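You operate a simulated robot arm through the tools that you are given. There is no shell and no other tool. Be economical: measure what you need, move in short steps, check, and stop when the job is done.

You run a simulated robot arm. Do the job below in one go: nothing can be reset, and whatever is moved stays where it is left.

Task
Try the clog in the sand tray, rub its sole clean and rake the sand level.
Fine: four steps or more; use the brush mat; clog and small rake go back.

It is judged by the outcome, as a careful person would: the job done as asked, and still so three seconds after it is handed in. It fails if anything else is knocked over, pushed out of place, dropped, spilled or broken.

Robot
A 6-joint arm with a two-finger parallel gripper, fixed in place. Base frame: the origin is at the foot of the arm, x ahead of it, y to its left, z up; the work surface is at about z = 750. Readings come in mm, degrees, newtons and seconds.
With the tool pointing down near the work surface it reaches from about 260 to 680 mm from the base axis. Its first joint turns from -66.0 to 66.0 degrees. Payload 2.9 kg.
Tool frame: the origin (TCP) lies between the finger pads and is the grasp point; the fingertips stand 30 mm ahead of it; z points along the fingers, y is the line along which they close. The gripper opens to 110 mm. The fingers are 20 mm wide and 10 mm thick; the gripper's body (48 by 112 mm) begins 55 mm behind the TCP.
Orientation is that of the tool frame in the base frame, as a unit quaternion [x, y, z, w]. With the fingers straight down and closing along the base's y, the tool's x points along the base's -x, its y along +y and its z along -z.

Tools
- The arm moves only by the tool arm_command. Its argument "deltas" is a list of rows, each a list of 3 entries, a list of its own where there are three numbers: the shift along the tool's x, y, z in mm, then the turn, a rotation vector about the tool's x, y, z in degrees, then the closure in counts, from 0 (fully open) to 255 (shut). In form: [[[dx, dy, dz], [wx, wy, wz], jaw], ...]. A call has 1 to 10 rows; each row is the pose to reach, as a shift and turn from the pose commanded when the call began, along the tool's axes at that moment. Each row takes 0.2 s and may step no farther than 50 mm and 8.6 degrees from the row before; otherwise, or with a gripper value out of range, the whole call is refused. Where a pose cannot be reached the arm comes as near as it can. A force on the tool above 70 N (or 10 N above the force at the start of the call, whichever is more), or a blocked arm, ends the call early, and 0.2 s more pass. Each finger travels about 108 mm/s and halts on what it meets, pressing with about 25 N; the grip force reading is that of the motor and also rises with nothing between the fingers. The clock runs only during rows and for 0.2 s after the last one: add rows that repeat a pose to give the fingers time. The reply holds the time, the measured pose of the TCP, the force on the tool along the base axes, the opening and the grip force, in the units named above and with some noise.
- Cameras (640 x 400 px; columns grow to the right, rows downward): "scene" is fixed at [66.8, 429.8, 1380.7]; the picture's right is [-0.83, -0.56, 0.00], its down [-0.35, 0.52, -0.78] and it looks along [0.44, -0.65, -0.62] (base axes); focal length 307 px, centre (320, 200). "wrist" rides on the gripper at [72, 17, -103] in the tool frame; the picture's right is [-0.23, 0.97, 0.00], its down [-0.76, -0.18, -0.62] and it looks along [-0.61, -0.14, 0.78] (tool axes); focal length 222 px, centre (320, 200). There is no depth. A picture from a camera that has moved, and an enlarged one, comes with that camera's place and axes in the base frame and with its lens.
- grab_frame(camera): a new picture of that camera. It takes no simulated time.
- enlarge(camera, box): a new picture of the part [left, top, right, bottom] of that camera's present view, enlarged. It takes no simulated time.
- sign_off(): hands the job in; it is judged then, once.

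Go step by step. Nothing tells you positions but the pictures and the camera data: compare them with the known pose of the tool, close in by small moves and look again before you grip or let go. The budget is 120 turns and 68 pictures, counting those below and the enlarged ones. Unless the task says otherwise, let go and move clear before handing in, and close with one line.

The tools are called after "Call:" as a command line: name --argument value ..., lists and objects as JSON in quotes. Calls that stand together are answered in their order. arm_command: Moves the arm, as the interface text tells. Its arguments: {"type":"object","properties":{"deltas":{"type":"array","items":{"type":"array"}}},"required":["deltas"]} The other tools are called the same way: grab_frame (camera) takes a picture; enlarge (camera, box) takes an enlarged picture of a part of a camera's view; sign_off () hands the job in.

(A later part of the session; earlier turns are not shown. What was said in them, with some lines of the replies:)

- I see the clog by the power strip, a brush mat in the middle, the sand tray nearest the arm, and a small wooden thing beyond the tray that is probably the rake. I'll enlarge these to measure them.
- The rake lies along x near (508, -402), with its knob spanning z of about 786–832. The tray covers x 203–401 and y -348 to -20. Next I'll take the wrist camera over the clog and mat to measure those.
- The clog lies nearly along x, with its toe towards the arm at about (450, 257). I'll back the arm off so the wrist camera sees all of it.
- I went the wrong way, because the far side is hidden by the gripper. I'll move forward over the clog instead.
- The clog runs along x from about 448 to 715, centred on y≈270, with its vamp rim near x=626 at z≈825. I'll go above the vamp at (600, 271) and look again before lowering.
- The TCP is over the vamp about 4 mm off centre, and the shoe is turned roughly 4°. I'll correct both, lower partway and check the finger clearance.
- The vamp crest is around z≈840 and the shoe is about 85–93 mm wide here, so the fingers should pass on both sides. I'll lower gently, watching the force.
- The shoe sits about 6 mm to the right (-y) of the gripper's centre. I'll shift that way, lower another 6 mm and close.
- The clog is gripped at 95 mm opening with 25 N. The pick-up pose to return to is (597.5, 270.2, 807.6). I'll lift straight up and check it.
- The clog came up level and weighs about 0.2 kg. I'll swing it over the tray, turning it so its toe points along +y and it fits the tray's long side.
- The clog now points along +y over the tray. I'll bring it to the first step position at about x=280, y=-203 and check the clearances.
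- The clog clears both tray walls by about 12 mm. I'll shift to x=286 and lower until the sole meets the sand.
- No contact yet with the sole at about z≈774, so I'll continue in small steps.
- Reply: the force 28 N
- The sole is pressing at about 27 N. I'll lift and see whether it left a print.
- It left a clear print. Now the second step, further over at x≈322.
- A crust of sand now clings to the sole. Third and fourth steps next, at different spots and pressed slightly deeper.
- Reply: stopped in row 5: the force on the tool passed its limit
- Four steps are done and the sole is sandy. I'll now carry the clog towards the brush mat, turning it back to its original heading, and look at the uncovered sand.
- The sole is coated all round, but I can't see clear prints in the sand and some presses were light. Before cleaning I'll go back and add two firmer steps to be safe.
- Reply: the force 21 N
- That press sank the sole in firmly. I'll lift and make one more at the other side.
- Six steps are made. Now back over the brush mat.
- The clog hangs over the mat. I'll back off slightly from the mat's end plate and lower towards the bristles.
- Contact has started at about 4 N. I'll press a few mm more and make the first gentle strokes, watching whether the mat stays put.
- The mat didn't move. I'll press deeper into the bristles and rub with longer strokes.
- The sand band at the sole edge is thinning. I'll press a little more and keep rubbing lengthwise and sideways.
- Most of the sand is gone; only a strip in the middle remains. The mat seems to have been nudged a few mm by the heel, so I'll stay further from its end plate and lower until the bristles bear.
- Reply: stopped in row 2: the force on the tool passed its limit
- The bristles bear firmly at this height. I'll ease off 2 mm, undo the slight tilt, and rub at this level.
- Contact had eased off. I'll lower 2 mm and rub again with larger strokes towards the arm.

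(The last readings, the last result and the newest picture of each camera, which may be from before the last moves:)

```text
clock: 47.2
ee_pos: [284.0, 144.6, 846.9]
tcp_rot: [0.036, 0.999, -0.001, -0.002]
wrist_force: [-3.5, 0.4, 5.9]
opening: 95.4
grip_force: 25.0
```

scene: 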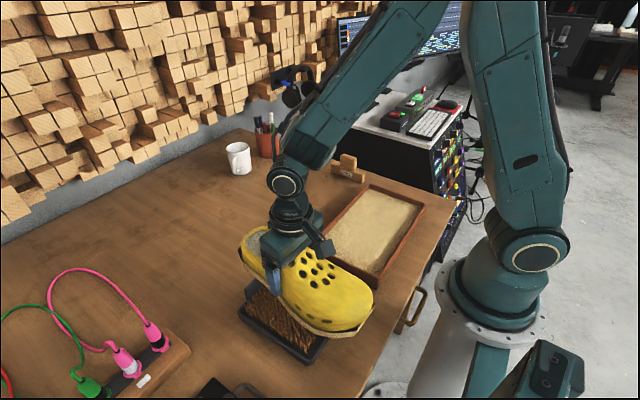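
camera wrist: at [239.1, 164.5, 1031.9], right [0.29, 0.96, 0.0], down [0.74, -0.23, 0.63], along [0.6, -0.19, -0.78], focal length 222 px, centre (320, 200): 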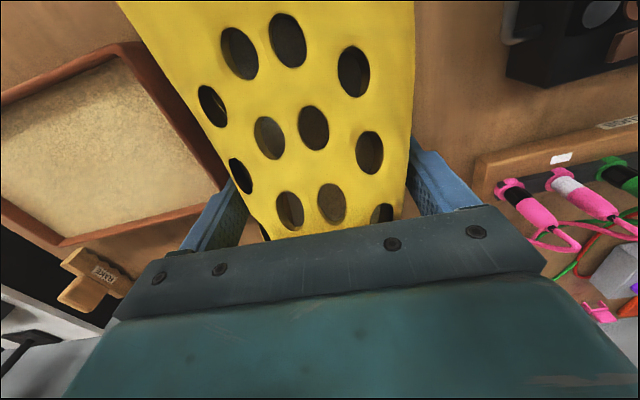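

Call:
arm_command --deltas '[[[20, 0, 0.5], [0, 0, 0], 255], [[0, 0, 0.5], [0, 0, 0], 255], [[20, 5, 1], [0, 0, 0], 255], [[0, 5, 1], [0, 0, 0], 255], [[20, -5, 1], [0, 0, 0], 255], [[0, -5, 1], [0, 0, 0], 255], [[0, 8, 1], [0, 0, 0], 255], [[0, -8, 1], [0, 0, 0], 255], [[0, 8, 1], [0, 0, 0], 255], [[0, 0, 1], [0, 0, 0], 255]]'

Call:
enlarge --camera "scene" --box '[220, 230, 380, 370]'

```text
clock: 49.4
ee_pos: [286.2, 149.8, 844.8]
tcp_rot: [0.034, 0.999, 0.005, 0.003]
wrist_force: [-4.0, 12.0, 57.6]
opening: 95.5
grip_force: 25.0
```

```text
2.86 times, centred on (300, 300) of scene
camera zoom: at [66.2, 429.9, 1380.7], right [-0.83, -0.56, 0.0], down [-0.35, 0.52, -0.78], along [0.44, -0.65, -0.62], focal length 877 px, centre (377, -86)
```

zoom: 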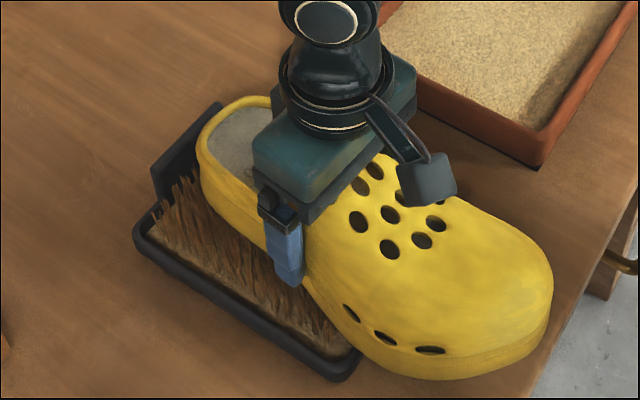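

The visible sand is off the sole and lies in the bristles. I'll lift clear, straighten, and roll the clog towards the scene camera to inspect the sole itself.

Call:
arm_command --deltas '[[[5, -3, -6], [0, 0.3, 0], 255], [[5, -3, -40], [0, 0.3, 0], 255], [[0, -25, -85], [0, 0.3, 0], 255], [[-10, -60, -120], [0, 0.3, 0], 255], [[-20, -100, -145], [0, 0.3, 0], 255], [[-30, -140, -160], [0, 0.3, 0], 255]]'

Call:
arm_command --deltas '[[[0, 0, 0], [8.6, 0, 0], 255], [[0, 0, 0], [17.2, 0, 0], 255], [[0, 0, 0], [25.8, 0, 0], 255]]'

Call:
grab_frame --camera "scene"

```text
refused: row 3 steps farther than a row can; nothing moved
```

```text
clock: 49.7
ee_pos: [287.2, 151.7, 847.7]
tcp_rot: [0.032, 0.999, -0.017, 0.002]
wrist_force: [-3.7, -2.3, 18.8]
opening: 95.4
grip_force: 24.6
stopped in row 1: the force on the tool passed its limit (the readings are from after the stop); the commanded pose is now the measured one
```

```text
27 pictures are left
```

scene: 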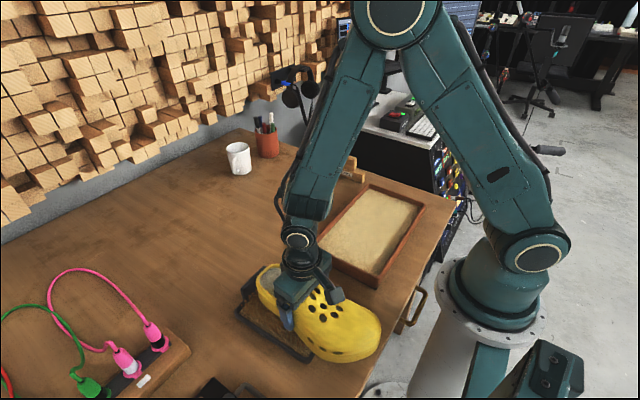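

My lift was refused for too long a step, and the roll that followed it tipped the clog only 2° before stopping. I should not have sent them together. Lifting straight off now, with the tilt undone.

Call:
arm_command --deltas '[[[0, 0, -4], [-1, 0, 0], 255], [[0, 0, -30], [-1.9, 0.3, 0], 255], [[0, -20, -70], [-1.9, 0.3, 0], 255], [[-10, -50, -105], [-1.9, 0.3, 0], 255], [[-20, -85, -135], [-1.9, 0.3, 0], 255], [[-30, -125, -155], [-1.9, 0.3, 0], 255]]'

```text
clock: 51.1
ee_pos: [308.1, 28.6, 1006.1]
tcp_rot: [0.033, 0.999, 0.0, 0.0]
wrist_force: [0.4, -0.3, -1.6]
opening: 95.1
grip_force: 25.0
```

Call:
arm_command --deltas '[[[0, 0, 0], [-8.6, 0, 0], 255], [[0, 0, 0], [-17.2, 0, 0], 255], [[0, 0, 0], [-25.8, 0, 0], 255], [[0, 0, 0], [-34.4, 0, 0], 255], [[0, 0, 0], [-43, 0, 0], 255], [[0, 0, 0], [-51.6, 0, 0], 255], [[0, 0, 0], [-60.2, 0, 0], 255], [[0, 0, 0], [-68.8, 0, 0], 255]]'

Call:
enlarge --camera "scene" --box '[200, 150, 440, 330]'

```text
clock: 52.9
ee_pos: [308.5, 30.1, 1006.2]
tcp_rot: [0.027, 0.824, 0.566, 0.019]
wrist_force: [0.4, 0.2, -1.6]
opening: 94.9
grip_force: 25.1
```

```text
2.22 times, centred on (320, 240) of scene
camera zoom: at [66.8, 429.8, 1380.7], right [-0.83, -0.56, 0.0], down [-0.35, 0.52, -0.78], along [0.44, -0.65, -0.62], focal length 682 px, centre (320, 111)
```

zoom: 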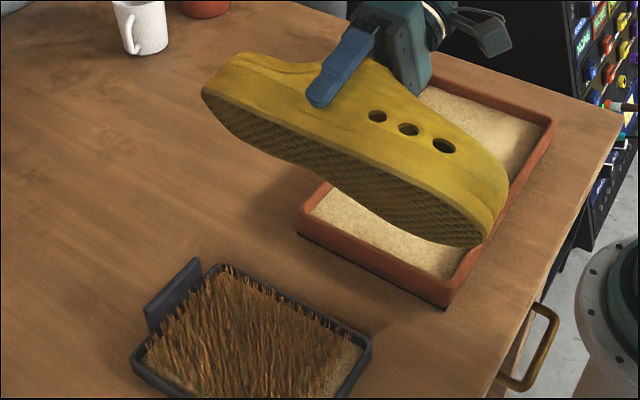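

The tread looks yellow and clean; I'll enlarge it once to be sure.

Call:
enlarge --camera "scene" --box '[270, 165, 400, 250]'

```text
4.71 times, centred on (335, 208) of scene
camera zoom: at [66.8, 429.8, 1380.7], right [-0.83, -0.56, 0.0], down [-0.35, 0.52, -0.78], along [0.44, -0.65, -0.62], focal length 1444 px, centre (249, 165)
```

zoom: 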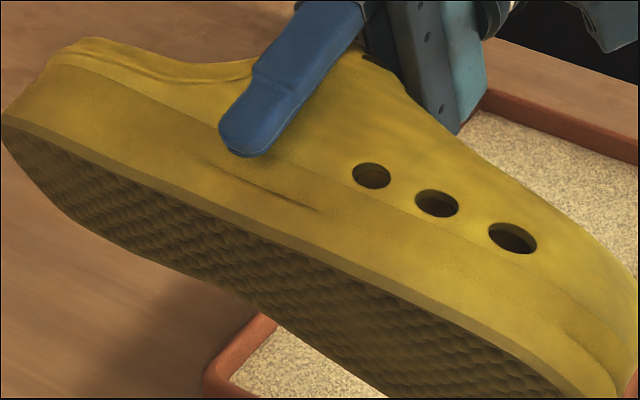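

The sole is clean. I'll roll back level and carry the clog home.

Call:
arm_command --deltas '[[[0, 0, 0], [8.6, 0, 0], 255], [[0, 0, 0], [17.2, 0, 0], 255], [[0, 0, 0], [25.8, 0, 0], 255], [[0, 0, 0], [34.4, 0, 0], 255], [[0, 0, 0], [43, 0, 0], 255], [[0, 0, 0], [51.6, 0, 0], 255], [[0, 0, 0], [60.2, 0, 0], 255], [[0, 0, 0], [68.8, 0, 0], 255]]'

```text
clock: 54.7
ee_pos: [309.1, 31.1, 1005.3]
tcp_rot: [0.033, 0.999, -0.002, 0.0]
wrist_force: [-0.6, 0.3, -1.9]
opening: 94.8
grip_force: 25.3
```

Call:
arm_command --deltas '[[[-27, 26, 0], [0, 0, 0], 255], [[-54, 52, 0], [0, 0, 0], 255], [[-81, 78, 0], [0, 0, 0], 255], [[-108, 104, 0], [0, 0, 0], 255], [[-136, 130, 5], [0, 0, 0], 255], [[-163, 156, 20], [0, 0, 0], 255], [[-190, 182, 35], [0, 0, 0], 255], [[-218, 208, 50], [0, 0, 0], 255], [[-245, 234, 70], [0, 0, 0], 255], [[-272, 260, 90], [0, 0, 0], 255]]'

```text
clock: 56.9
ee_pos: [597.3, 271.2, 917.0]
tcp_rot: [0.033, 0.999, -0.001, -0.001]
wrist_force: [-0.2, 0.1, -1.5]
opening: 94.8
grip_force: 25.1
```

Call:
arm_command --deltas '[[[0, 0, 40], [0, 0, 0], 255], [[0, 0, 75], [0, 0, 0], 255], [[0, 0, 92], [0, 0, 0], 255]]'

Call:
enlarge --camera "scene" --box '[100, 220, 360, 400]'

```text
clock: 57.7
ee_pos: [595.9, 270.5, 825.3]
tcp_rot: [0.033, 0.999, -0.001, 0.0]
wrist_force: [-0.3, 0.7, -2.0]
opening: 94.6
grip_force: 25.3
```

```text
2.22 times, centred on (230, 310) of scene
camera zoom: at [66.9, 429.8, 1380.7], right [-0.83, -0.56, 0.0], down [-0.35, 0.52, -0.78], along [0.44, -0.65, -0.62], focal length 682 px, centre (520, -44)
```

zoom: 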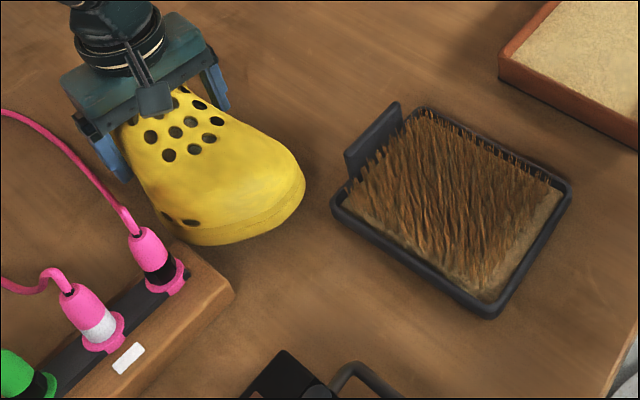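

The clog is over its old place, about 2–3 mm off; I'll correct that and lower to the table. The mat shows a shift of about 10 mm, which I'll push back afterwards.

Call:
arm_command --deltas '[[[2, -2, 6], [0, 0, 0], 255], [[2, -2, 10], [0, 0, 0], 255], [[2, -2, 13], [0, 0, 0], 255]]'

```text
clock: 58.5
ee_pos: [595.4, 270.5, 811.4]
tcp_rot: [0.033, 0.999, -0.002, 0.0]
wrist_force: [0.1, -0.6, -2.2]
opening: 95.0
grip_force: 24.9
```

Call:
arm_command --deltas '[[[0, 0, 1.5], [0, 0, 0], 255], [[0, 0, 3], [0, 0, 0], 255], [[0, 0, 4], [0, 0, 0], 255]]'

```text
clock: 59.3
ee_pos: [595.2, 270.3, 807.7]
tcp_rot: [0.033, 0.999, 0.0, 0.001]
wrist_force: [-1.7, 0.2, 1.3]
opening: 94.7
grip_force: 24.9
```

It touches the table at the original height. I'll release and rise clear.

Call:
arm_command --deltas '[[[0, 0, 0.5], [0, 0, 0], 200], [[0, 0, 0.5], [0, 0, 0], 0], [[0, 0, 0.5], [0, 0, 0], 0], [[0, 0, -10], [0, 0, 0], 0], [[0, 0, -40], [0, 0, 0], 0], [[0, 0, -85], [0, 0, 0], 0], [[0, 0, -130], [0, 0, 0], 0]]'

Call:
enlarge --camera "scene" --box '[100, 220, 360, 400]'

```text
clock: 60.9
ee_pos: [596.2, 269.5, 933.9]
tcp_rot: [0.033, 0.999, -0.002, -0.001]
wrist_force: [0.4, 0.1, -0.5]
opening: 110.1
grip_force: 0.0
```

```text
2.22 times, centred on (230, 310) of scene
camera zoom: at [66.8, 429.8, 1380.7], right [-0.83, -0.56, 0.0], down [-0.35, 0.52, -0.78], along [0.44, -0.65, -0.62], focal length 682 px, centre (520, -44)
```

zoom: 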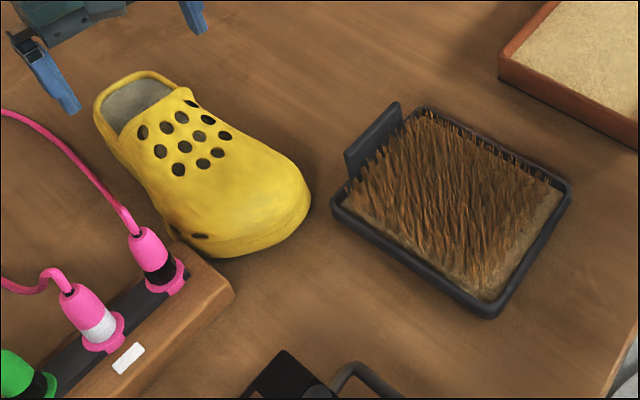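

The clog is home. Now I'll close the fingers and go down behind the mat's end plate to ease the mat back.

Call:
arm_command --deltas '[[[26, -34, 0], [0, 0, -1], 100], [[52, -68, 0], [0, 0, -2], 200], [[78, -102, 0], [0, 0, -3], 255], [[102, -134, 20], [0, 0, -3.8], 255], [[102, -134, 65], [0, 0, -3.8], 255], [[102, -134, 100], [0, 0, -3.8], 255]]'

Call:
enlarge --camera "scene" --box '[180, 200, 340, 320]'

```text
clock: 62.3
ee_pos: [485.5, 143.4, 832.3]
tcp_rot: [0.0, 1.0, -0.001, 0.001]
wrist_force: [-0.5, -0.5, -0.5]
opening: 0.3
grip_force: 24.7
```

```text
3.33 times, centred on (260, 260) of scene
camera zoom: at [66.8, 429.8, 1380.7], right [-0.83, -0.56, 0.0], down [-0.35, 0.52, -0.78], along [0.44, -0.65, -0.62], focal length 1023 px, centre (520, 0)
```

zoom: 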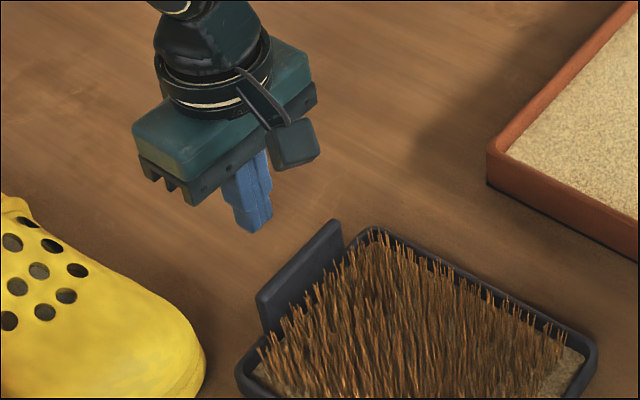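

Call:
arm_command --deltas '[[[0, 0, 15], [0, 0, 0], 255], [[0, 0, 30], [0, 0, 0], 255], [[8, 0, 30], [0, 0, 0], 255], [[14, 0, 30], [0, 0, 0], 255]]'

Call:
enlarge --camera "scene" --box '[100, 220, 360, 400]'

```text
clock: 63.3
ee_pos: [471.5, 144.1, 805.3]
tcp_rot: [-0.001, 1.0, -0.001, 0.001]
wrist_force: [0.0, -0.1, -0.3]
opening: 0.0
grip_force: 25.0
```

```text
2.22 times, centred on (230, 310) of scene
camera zoom: at [66.8, 429.8, 1380.7], right [-0.83, -0.56, 0.0], down [-0.35, 0.52, -0.78], along [0.44, -0.65, -0.62], focal length 682 px, centre (520, -44)
```

zoom: 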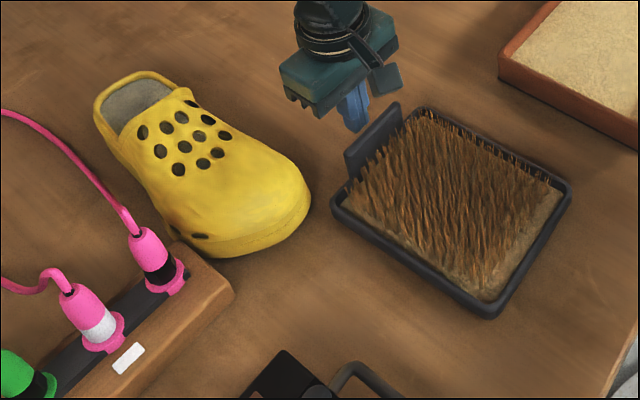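

Call:
arm_command --deltas '[[[4, 0, 0], [0, 0, 0], 255], [[7, 0, 0], [0, 0, 0], 255], [[10, 0, 0], [0, 0, 0], 255], [[13, 0, 0], [0, 0, 0], 255]]'

Call:
enlarge --camera "scene" --box '[100, 220, 360, 400]'

```text
clock: 64.3
ee_pos: [458.2, 143.3, 807.1]
tcp_rot: [0.0, 1.0, -0.001, 0.0]
wrist_force: [0.2, 0.2, 0.1]
opening: 0.0
grip_force: 25.0
```

```text
2.22 times, centred on (230, 310) of scene
camera zoom: at [66.8, 429.8, 1380.7], right [-0.83, -0.56, 0.0], down [-0.35, 0.52, -0.78], along [0.44, -0.65, -0.62], focal length 682 px, centre (520, -44)
```

zoom: 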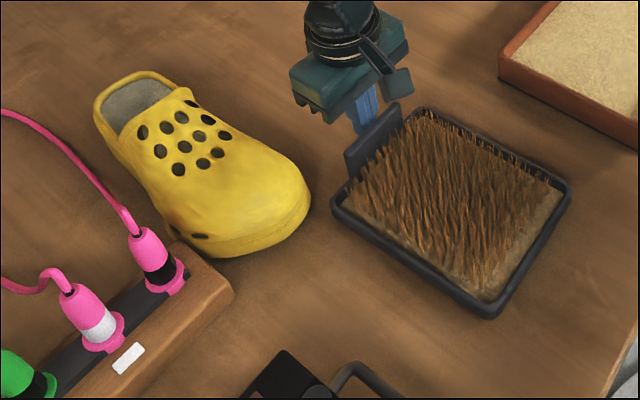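

It is just reaching the plate. I'll push a further 11 mm in small steps.

Call:
arm_command --deltas '[[[3, 0, 2], [0, 0, 0], 255], [[6, 0, 2], [0, 0, 0], 255], [[9, 0, 2], [0, 0, 0], 255], [[11, 0, 2], [0, 0, 0], 255], [[11, 0, 2], [0, 0, 0], 255]]'

Call:
enlarge --camera "scene" --box '[100, 220, 360, 400]'

```text
clock: 65.5
ee_pos: [447.0, 143.4, 803.3]
tcp_rot: [0.0, 1.0, 0.0, 0.001]
wrist_force: [5.6, -0.8, 1.2]
opening: 0.0
grip_force: 25.5
```

```text
2.22 times, centred on (230, 310) of scene
camera zoom: at [66.9, 429.8, 1380.7], right [-0.83, -0.56, 0.0], down [-0.35, 0.52, -0.78], along [0.44, -0.65, -0.62], focal length 682 px, centre (520, -44)
```

zoom: 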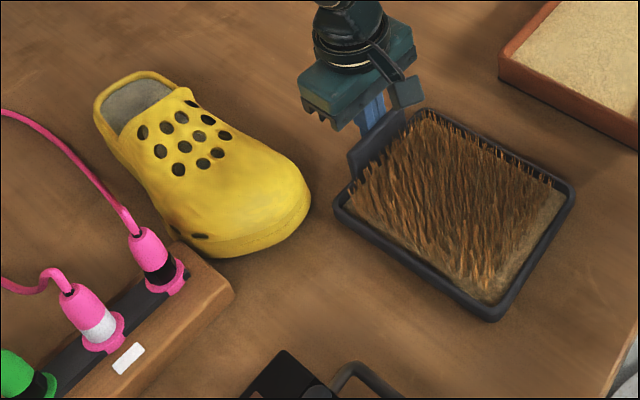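

The mat has come about halfway back. Another 5 mm, then I'll back off and rise.

Call:
arm_command --deltas '[[[2, 0, 0], [0, 0, 0], 255], [[5, 0, 0], [0, 0, 0], 255], [[5, 0, 0], [0, 0, 0], 255], [[-10, 0, 0], [0, 0, 0], 255], [[-15, 0, -30], [0, 0, 0], 255], [[-15, 0, -75], [0, 0, 0], 255], [[-15, 0, -120], [0, 0, 0], 255]]'

Call:
enlarge --camera "scene" --box '[100, 220, 360, 400]'

```text
clock: 67.1
ee_pos: [460.9, 143.3, 923.4]
tcp_rot: [0.001, 1.0, -0.001, 0.0]
wrist_force: [0.9, 0.2, 0.1]
opening: 0.0
grip_force: 24.7
```

```text
2.22 times, centred on (230, 310) of scene
camera zoom: at [66.8, 429.8, 1380.7], right [-0.83, -0.56, 0.0], down [-0.35, 0.52, -0.78], along [0.44, -0.65, -0.62], focal length 682 px, centre (520, -44)
```

zoom: 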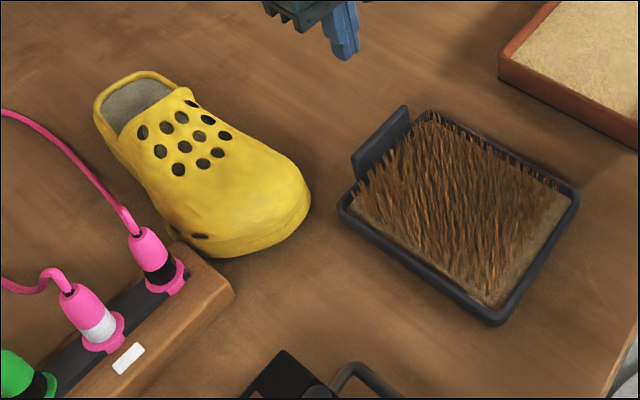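

The mat is back in place. Next is the rake: I'll swing over to above it with the fingers open.

Call:
arm_command --deltas '[[[-4, -47, -3], [0, 0, 0], 255], [[-8, -94, -6], [0, 0, 0], 255], [[-12, -141, -9], [0, 0, 0], 255], [[-16, -188, -10], [0, 0, 0], 255], [[-20, -235, -10], [0, 0, 0], 200], [[-24, -282, -10], [0, 0, 0], 150], [[-28, -329, -10], [0, 0, 0], 120], [[-32, -376, -10], [0, 0, 0], 100], [[-36, -423, -10], [0, 0, 0], 100], [[-40, -470, -10], [0, 0, 0], 100]]'

Call:
arm_command --deltas '[[[-4, -37, 0], [0, 0, 0], 100], [[-8, -75, 0], [0, 0, 0], 100]]'

Call:
grab_frame --camera "wrist"

```text
clock: 69.3
ee_pos: [502.9, -328.8, 934.4]
tcp_rot: [-0.001, 1.0, 0.0, 0.0]
wrist_force: [-0.1, -0.5, 0.2]
opening: 66.9
grip_force: 0.0
```

```text
clock: 69.9
ee_pos: [507.9, -400.7, 933.4]
tcp_rot: [0.0, 1.0, -0.001, 0.0]
wrist_force: [0.2, -0.3, 0.4]
opening: 66.8
grip_force: 0.0
```

```text
17 pictures are left
camera wrist: at [435.1, -385.6, 1037.6], right [0.23, 0.97, 0.0], down [0.76, -0.18, 0.62], along [0.61, -0.14, -0.78], focal length 222 px, centre (320, 200)
```

wrist: 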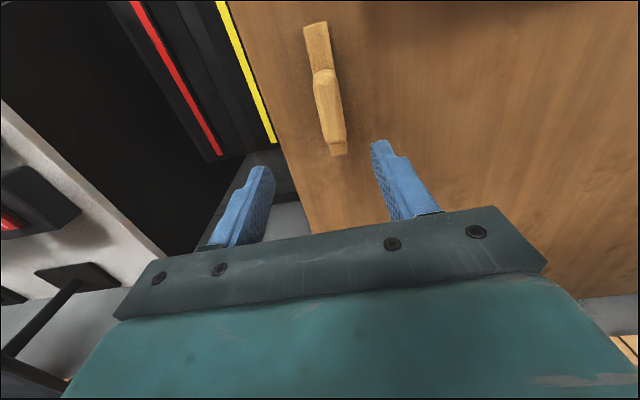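

The rake's knob appears a little to the left of the gripper's centre, at y≈-392. I'll shift that way, lower partway and look again.

Call:
arm_command --deltas '[[[2, 9, 30], [0, 0, 0], 100], [[3, 9, 60], [0, 0, 0], 100]]'

Call:
enlarge --camera "wrist" --box '[220, 20, 420, 240]'

```text
clock: 70.5
ee_pos: [505.4, -394.1, 874.5]
tcp_rot: [-0.001, 1.0, -0.001, 0.001]
wrist_force: [0.6, -0.5, 0.8]
opening: 67.0
grip_force: 0.1
```

```text
1.82 times, centred on (320, 130) of wrist
camera zoom: at [431.6, -376.9, 977.9], right [0.23, 0.97, 0.0], down [0.76, -0.18, 0.62], along [0.61, -0.14, -0.78], focal length 404 px, centre (320, 327)
```

zoom: 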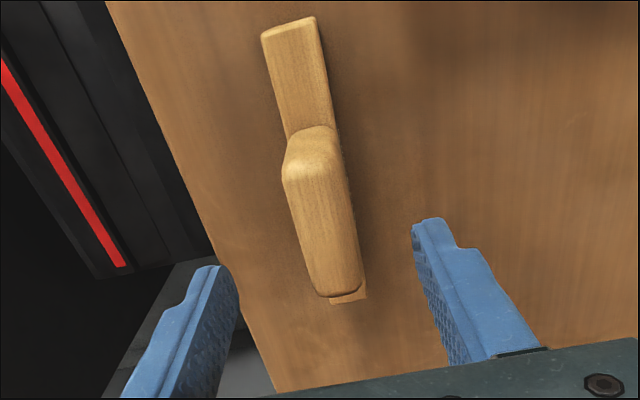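

The knob is centred at about (500, -389.5). I'll correct, lower so the fingertips stay just above the bar, and close.

Call:
arm_command --deltas '[[[4, 4.5, 0], [0, 0, 0], 100], [[4, 4.5, 30], [0, 0, 0], 100], [[4, 4.5, 48], [0, 0, 0], 100]]'

Call:
enlarge --camera "scene" --box '[310, 140, 390, 190]'

```text
clock: 71.3
ee_pos: [501.7, -389.4, 826.4]
tcp_rot: [0.0, 1.0, -0.001, 0.0]
wrist_force: [-0.2, 0.2, 0.6]
opening: 66.8
grip_force: 0.0
```

```text
8.00 times, centred on (350, 165) of scene
camera zoom: at [66.8, 429.8, 1380.7], right [-0.83, -0.56, 0.0], down [-0.35, 0.52, -0.78], along [0.44, -0.65, -0.62], focal length 2455 px, centre (80, 480)
```

zoom: 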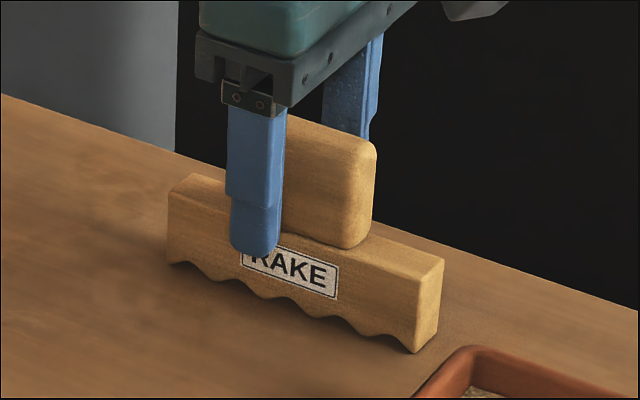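

The fingers straddle the knob, centred, with tips just above the bar. Closing now.

Call:
arm_command --deltas '[[[0, 0, 4], [0, 0, 0], 150], [[0, 0, 4], [0, 0, 0], 220], [[0, 0, 4], [0, 0, 0], 255], [[0, 0, 4], [0, 0, 0], 255]]'

```text
clock: 72.3
ee_pos: [501.9, -387.3, 822.4]
tcp_rot: [-0.001, 1.0, 0.0, -0.001]
wrist_force: [0.2, 0.1, -0.5]
opening: 21.5
grip_force: 25.1
```

The rake is gripped by its knob (opening 21.5 mm). The pose to return to is (501.5, -388.5, 822.4). I'll lift it and bring it over the tray.

Call:
arm_command --deltas '[[[0, 0, -10], [0, 0, 0], 255], [[0, 0, -45], [0, 0, 0], 255], [[0, 0, -80], [0, 0, 0], 255], [[40, 24, -80], [0, 0, 0], 255], [[80, 48, -80], [0, 0, 0], 255], [[120, 72, -80], [0, 0, 0], 255], [[160, 96, -80], [0, 0, 0], 255], [[203, 118, -80], [0, 0, 0], 255]]'

Call:
enlarge --camera "scene" --box '[290, 150, 450, 300]'

Call:
grab_frame --camera "wrist"

```text
clock: 74.1
ee_pos: [295.8, -270.3, 904.9]
tcp_rot: [0.0, 1.0, -0.001, 0.001]
wrist_force: [-0.2, 0.0, -0.7]
opening: 21.4
grip_force: 25.0
```

```text
2.67 times, centred on (370, 225) of scene
camera zoom: at [66.8, 429.8, 1380.7], right [-0.83, -0.56, 0.0], down [-0.35, 0.52, -0.78], along [0.44, -0.65, -0.62], focal length 818 px, centre (187, 133)
```

zoom: 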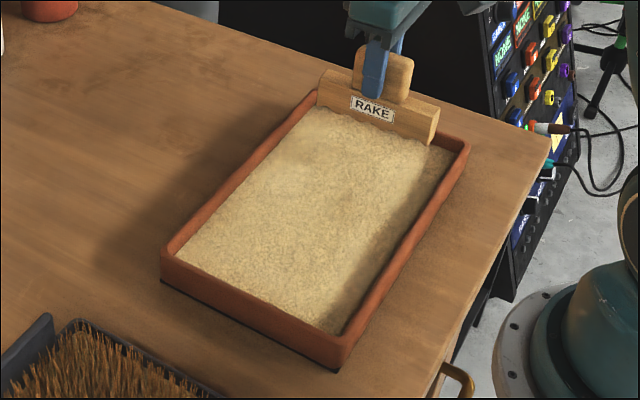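

```text
13 pictures are left
camera wrist: at [223.0, -254.5, 1008.1], right [0.23, 0.97, 0.0], down [0.76, -0.18, 0.62], along [0.61, -0.14, -0.78], focal length 222 px, centre (320, 200)
```

wrist: 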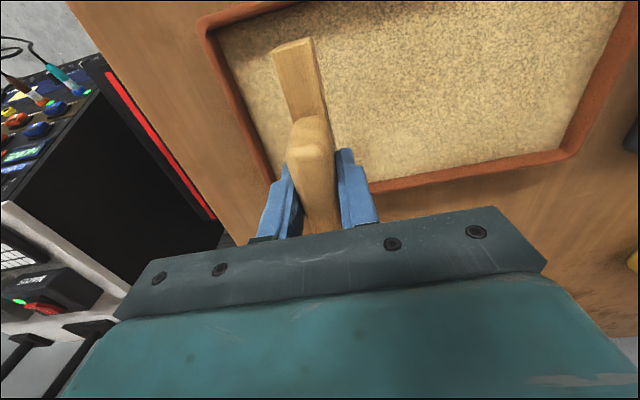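

From the wrist view the tray interior is about x 213–384, y -331 to -27. I'll place the rake at the far-left start (x≈284, y≈-311) and lower to feel for the sand.

Call:
arm_command --deltas '[[[6, -20, 15], [0, 0, 0], 255], [[12, -41, 35], [0, 0, 0], 255], [[12, -41, 55], [0, 0, 0], 255], [[12, -41, 62], [0, 0, 0], 255]]'

Call:
enlarge --camera "scene" --box '[290, 150, 450, 300]'

```text
clock: 75.1
ee_pos: [286.9, -312.5, 840.8]
tcp_rot: [0.0, 1.0, -0.001, 0.0]
wrist_force: [-0.7, -0.1, -1.3]
opening: 21.6
grip_force: 25.1
```

```text
2.67 times, centred on (370, 225) of scene
camera zoom: at [66.8, 429.8, 1380.7], right [-0.83, -0.56, 0.0], down [-0.35, 0.52, -0.78], along [0.44, -0.65, -0.62], focal length 818 px, centre (187, 133)
```

zoom: 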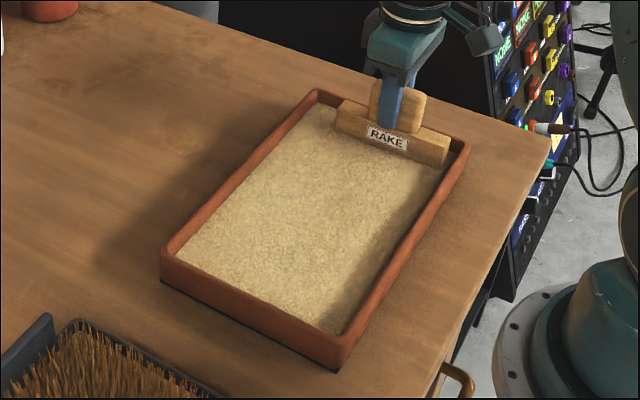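

Call:
arm_command --deltas '[[[0, 0, 2], [0, 0, 0], 255], [[0, 0, 4], [0, 0, 0], 255]]'

```text
clock: 75.7
ee_pos: [286.9, -312.4, 837.1]
tcp_rot: [0.0, 1.0, -0.001, 0.0]
wrist_force: [-6.0, 3.3, 19.2]
opening: 21.4
grip_force: 25.1
```

The teeth bear on the sand at 20 N. I'll ease off 1 mm and make the first pass down the tray.

Call:
arm_command --deltas '[[[0, 0, -1], [0, 0, 0], 255], [[0, 25, -1], [0, 0, 0], 255], [[0, 55, -1], [0, 0, 0], 255], [[0, 85, -1], [0, 0, 0], 255], [[0, 115, -1], [0, 0, 0], 255], [[0, 145, -1], [0, 0, 0], 255], [[0, 175, -1], [0, 0, 0], 255], [[0, 205, -1], [0, 0, 0], 255], [[0, 235, -1], [0, 0, 0], 255], [[0, 264, -1], [0, 0, 0], 255]]'

Call:
enlarge --camera "scene" --box '[310, 165, 430, 285]'

```text
clock: 77.9
ee_pos: [282.9, -47.0, 838.5]
tcp_rot: [0.0, 1.0, 0.0, 0.0]
wrist_force: [0.4, 0.5, -0.3]
opening: 22.1
grip_force: 24.9
```

```text
3.33 times, centred on (370, 225) of scene
camera zoom: at [66.8, 429.8, 1380.7], right [-0.83, -0.56, 0.0], down [-0.35, 0.52, -0.78], along [0.44, -0.65, -0.62], focal length 1023 px, centre (153, 117)
```

zoom: 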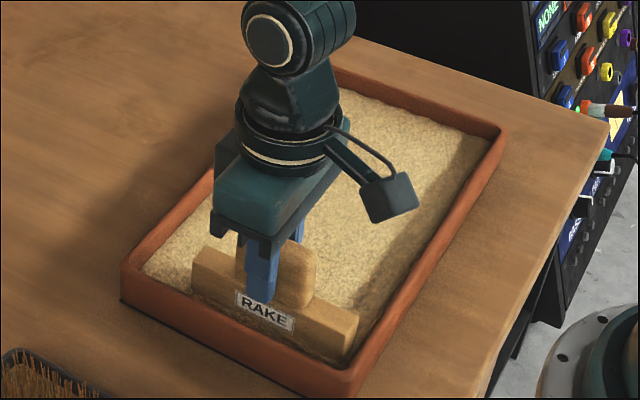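

The pass went cleanly but contact was light at the end. I'll go 2 mm lower, then rake back the other way.

Call:
arm_command --deltas '[[[0, 0, 1], [0, 0, 0], 255], [[0, 0, 2], [0, 0, 0], 255]]'

```text
clock: 78.5
ee_pos: [286.6, -47.0, 837.9]
tcp_rot: [0.0, 1.0, 0.0, -0.001]
wrist_force: [-4.8, -0.5, 12.0]
opening: 21.5
grip_force: 24.9
```

Call:
arm_command --deltas '[[[0, 0, 0], [0, 0, 0], 255], [[0, -29, 0], [0, 0, 0], 255], [[0, -59, 0], [0, 0, 0], 255], [[0, -89, 0], [0, 0, 0], 255], [[0, -119, 0], [0, 0, 0], 255], [[0, -149, 0], [0, 0, 0], 255], [[0, -179, 0], [0, 0, 0], 255], [[0, -209, 0], [0, 0, 0], 255], [[0, -239, 0], [0, 0, 0], 255], [[0, -264, 0], [0, 0, 0], 255]]'

```text
clock: 80.7
ee_pos: [287.7, -310.2, 837.5]
tcp_rot: [-0.001, 1.0, 0.0, 0.0]
wrist_force: [0.3, -0.7, -1.0]
opening: 21.8
grip_force: 24.9
```

The first lane is raked both ways. Now I'll shift across to the other lane (x≈318).

Call:
arm_command --deltas '[[[0, 0, -12], [0, 0, 0], 255], [[-31, 0, -12], [0, 0, 0], 255], [[-31, 0, -3], [0, 0, 0], 255], [[-31, 0, 1], [0, 0, 0], 255], [[-31, 0, 2], [0, 0, 0], 255]]'

```text
clock: 81.9
ee_pos: [318.4, -311.1, 836.1]
tcp_rot: [0.0, 1.0, -0.003, 0.001]
wrist_force: [-3.5, 1.9, 20.1]
opening: 22.0
grip_force: 24.9
```

Call:
arm_command --deltas '[[[0, 0, -0.5], [0, 0, 0], 255], [[0, 25, -0.5], [0, 0, 0], 255], [[0, 55, -0.5], [0, 0, 0], 255], [[0, 85, -0.5], [0, 0, 0], 255], [[0, 115, -0.5], [0, 0, 0], 255], [[0, 145, -0.5], [0, 0, 0], 255], [[0, 175, -0.5], [0, 0, 0], 255], [[0, 205, -0.5], [0, 0, 0], 255], [[0, 235, -0.5], [0, 0, 0], 255], [[0, 264, -0.5], [0, 0, 0], 255]]'

```text
clock: 84.1
ee_pos: [316.2, -45.3, 832.6]
tcp_rot: [-0.001, 1.0, 0.002, -0.004]
wrist_force: [0.6, 0.8, -1.3]
opening: 21.8
grip_force: 24.6
```

Call:
enlarge --camera "scene" --box '[310, 165, 430, 285]'

```text
3.33 times, centred on (370, 225) of scene
camera zoom: at [66.8, 429.8, 1380.7], right [-0.83, -0.56, 0.0], down [-0.35, 0.52, -0.78], along [0.44, -0.65, -0.62], focal length 1023 px, centre (153, 117)
```

zoom: 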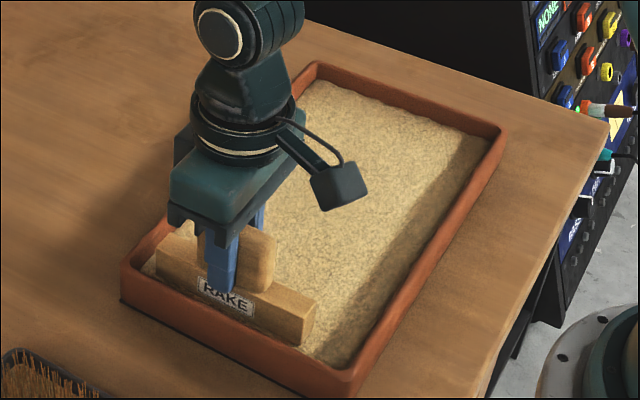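

Going well. I'll lower slightly for contact and rake this lane back.

Call:
arm_command --deltas '[[[0, 0, 1], [0, 0, 0], 255], [[0, 0, 1.5], [0, 0, 0], 255]]'

```text
clock: 84.7
ee_pos: [315.2, -47.6, 833.8]
tcp_rot: [0.0, 1.0, 0.0, -0.001]
wrist_force: [-2.4, 3.8, 13.7]
opening: 21.8
grip_force: 25.1
```

Call:
arm_command --deltas '[[[0, 0, 0], [0, 0, 0], 255], [[0, -29, 0], [0, 0, 0], 255], [[0, -59, 0], [0, 0, 0], 255], [[0, -89, 0], [0, 0, 0], 255], [[0, -119, 0], [0, 0, 0], 255], [[0, -149, 0], [0, 0, 0], 255], [[0, -179, 0], [0, 0, 0], 255], [[0, -209, 0], [0, 0, 0], 255], [[0, -239, 0], [0, 0, 0], 255], [[0, -264, 0], [0, 0, 0], 255]]'

```text
clock: 86.9
ee_pos: [317.8, -313.9, 833.3]
tcp_rot: [-0.001, 1.0, 0.0, -0.001]
wrist_force: [-0.4, -0.4, -1.6]
opening: 22.0
grip_force: 25.3
```

Both lanes are raked. I'll lift, move towards the rake's home and look at the sand.

Call:
arm_command --deltas '[[[0, 0, -20], [0, 0, 0], 255], [[0, 0, -60], [0, 0, 0], 255], [[-40, -15, -75], [0, 0, 0], 255], [[-80, -30, -75], [0, 0, 0], 255], [[-120, -45, -75], [0, 0, 0], 255], [[-160, -60, -75], [0, 0, 0], 255], [[-184, -75, -75], [0, 0, 0], 255]]'

Call:
enlarge --camera "scene" --box '[310, 165, 430, 285]'

```text
clock: 88.5
ee_pos: [502.7, -382.5, 910.4]
tcp_rot: [0.0, 1.0, 0.0, -0.001]
wrist_force: [0.6, -0.5, -0.6]
opening: 21.7
grip_force: 25.0
```

```text
3.33 times, centred on (370, 225) of scene
camera zoom: at [66.8, 429.8, 1380.7], right [-0.83, -0.56, 0.0], down [-0.35, 0.52, -0.78], along [0.44, -0.65, -0.62], focal length 1023 px, centre (153, 117)
```

zoom: 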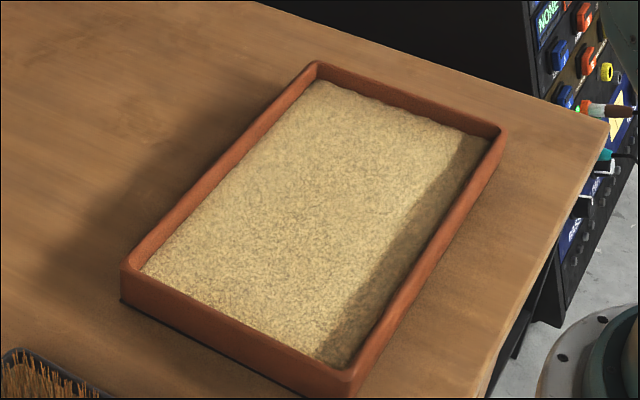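

Call:
enlarge --camera "scene" --box '[335, 180, 415, 260]'

```text
5.00 times, centred on (375, 220) of scene
camera zoom: at [66.8, 429.8, 1380.7], right [-0.83, -0.56, 0.0], down [-0.35, 0.52, -0.78], along [0.44, -0.65, -0.62], focal length 1535 px, centre (45, 100)
```

zoom: 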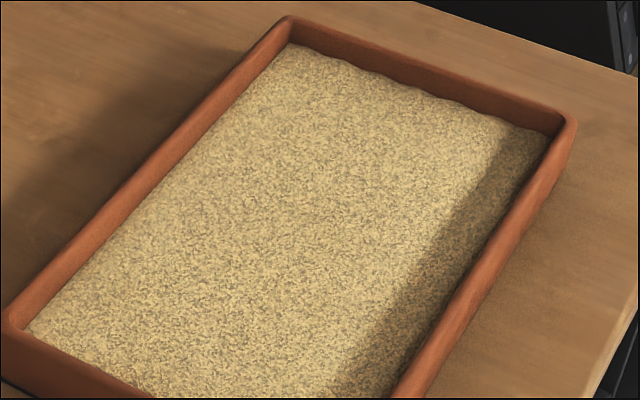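

The sand is level and the tray hasn't moved. Now I'll set the rake back down: 2 mm in -y and straight down to its old spot.

Call:
arm_command --deltas '[[[0, -2, 40], [0, 0, 0], 255], [[0, -2, 70], [0, 0, 0], 255], [[0, -2, 80], [0, 0, 0], 255]]'

Call:
enlarge --camera "scene" --box '[310, 140, 390, 190]'

```text
clock: 89.3
ee_pos: [501.3, -388.4, 828.2]
tcp_rot: [0.001, 1.0, -0.001, -0.001]
wrist_force: [0.2, -0.1, -1.2]
opening: 21.8
grip_force: 25.1
```

```text
8.00 times, centred on (350, 165) of scene
camera zoom: at [66.8, 429.8, 1380.7], right [-0.83, -0.56, 0.0], down [-0.35, 0.52, -0.78], along [0.44, -0.65, -0.62], focal length 2455 px, centre (80, 480)
```

zoom: 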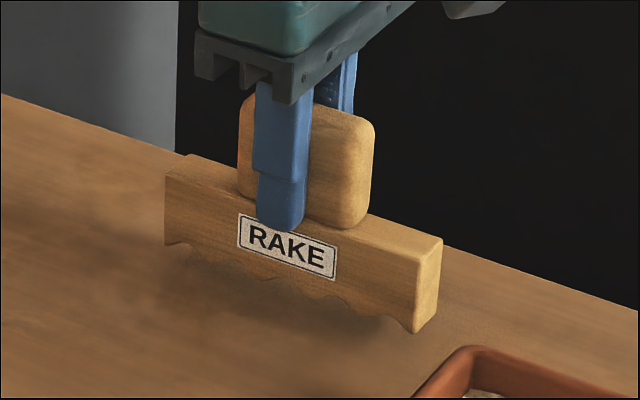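

It hovers about 9–10 mm above its spot, well aligned. I'll lower to contact.

Call:
arm_command --deltas '[[[0, 0, 4], [0, 0, 0], 255], [[0, 0, 7], [0, 0, 0], 255], [[0, 0, 8], [0, 0, 0], 255]]'

```text
clock: 90.1
ee_pos: [503.8, -388.8, 820.2]
tcp_rot: [0.0, 1.0, -0.001, -0.001]
wrist_force: [-0.8, -0.3, -0.6]
opening: 21.9
grip_force: 24.9
```

Call:
arm_command --deltas '[[[0, 0, 1], [0, 0, 0], 255], [[0, 0, 2], [0, 0, 0], 255]]'

```text
clock: 90.7
ee_pos: [502.2, -390.3, 818.3]
tcp_rot: [0.001, 1.0, -0.001, 0.0]
wrist_force: [0.4, -0.3, -0.7]
opening: 22.0
grip_force: 25.5
```

Call:
arm_command --deltas '[[[0, 0, 1], [0, 0, 0], 255], [[0, 0, 1.5], [0, 0, 0], 255]]'

```text
clock: 91.3
ee_pos: [502.5, -390.1, 816.9]
tcp_rot: [-0.001, 1.0, -0.001, 0.001]
wrist_force: [-0.4, 1.4, 3.7]
opening: 21.9
grip_force: 25.2
```

It touches the table with a light 4–5 N. Releasing and rising clear.

Call:
arm_command --deltas '[[[0, 0, 0], [0, 0, 0], 180], [[0, 0, 0], [0, 0, 0], 120], [[0, 0, 0], [0, 0, 0], 100], [[0, 0, -20], [0, 0, 0], 100], [[0, 0, -60], [0, 0, 0], 100], [[0, 0, -105], [0, 0, 0], 100], [[0, 0, -150], [0, 0, 0], 100]]'

Call:
enlarge --camera "scene" --box '[310, 140, 390, 190]'

Call:
grab_frame --camera "scene"

```text
clock: 92.9
ee_pos: [502.6, -392.8, 969.0]
tcp_rot: [0.0, 1.0, 0.001, -0.001]
wrist_force: [0.5, -0.4, -1.1]
opening: 66.8
grip_force: 0.0
```

```text
8.00 times, centred on (350, 165) of scene
camera zoom: at [66.8, 429.8, 1380.7], right [-0.83, -0.56, 0.0], down [-0.35, 0.52, -0.78], along [0.44, -0.65, -0.62], focal length 2455 px, centre (80, 480)
```

zoom: 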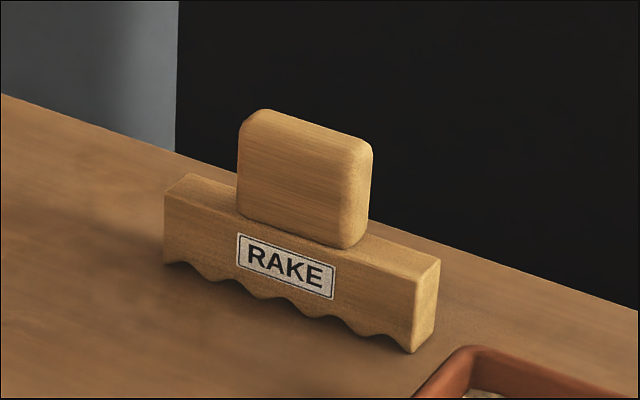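

```text
5 pictures are left
```

scene: 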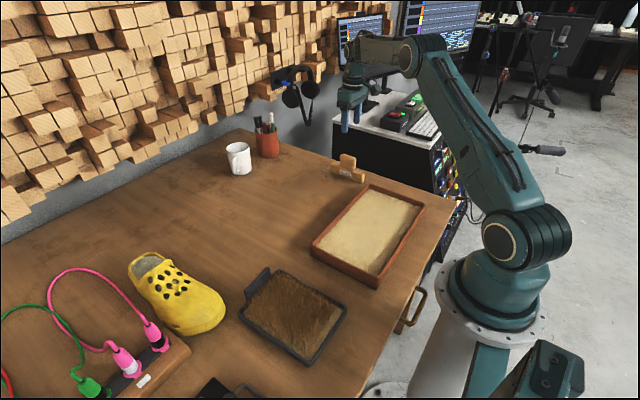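

The clog, rake and mat stand where they started, the sole is clean and the sand looks level. The arm is clear, so I'm handing in.

Call:
sign_off

```text
The job is handed in.
```

I pressed the clog into the sand six times, brushed its sole clean on the mat, raked the sand level, and put the clog and rake back within a few mm. The presses left no clear prints in the camera views, and I pushed the mat back after the clog shifted it about 10 mm.
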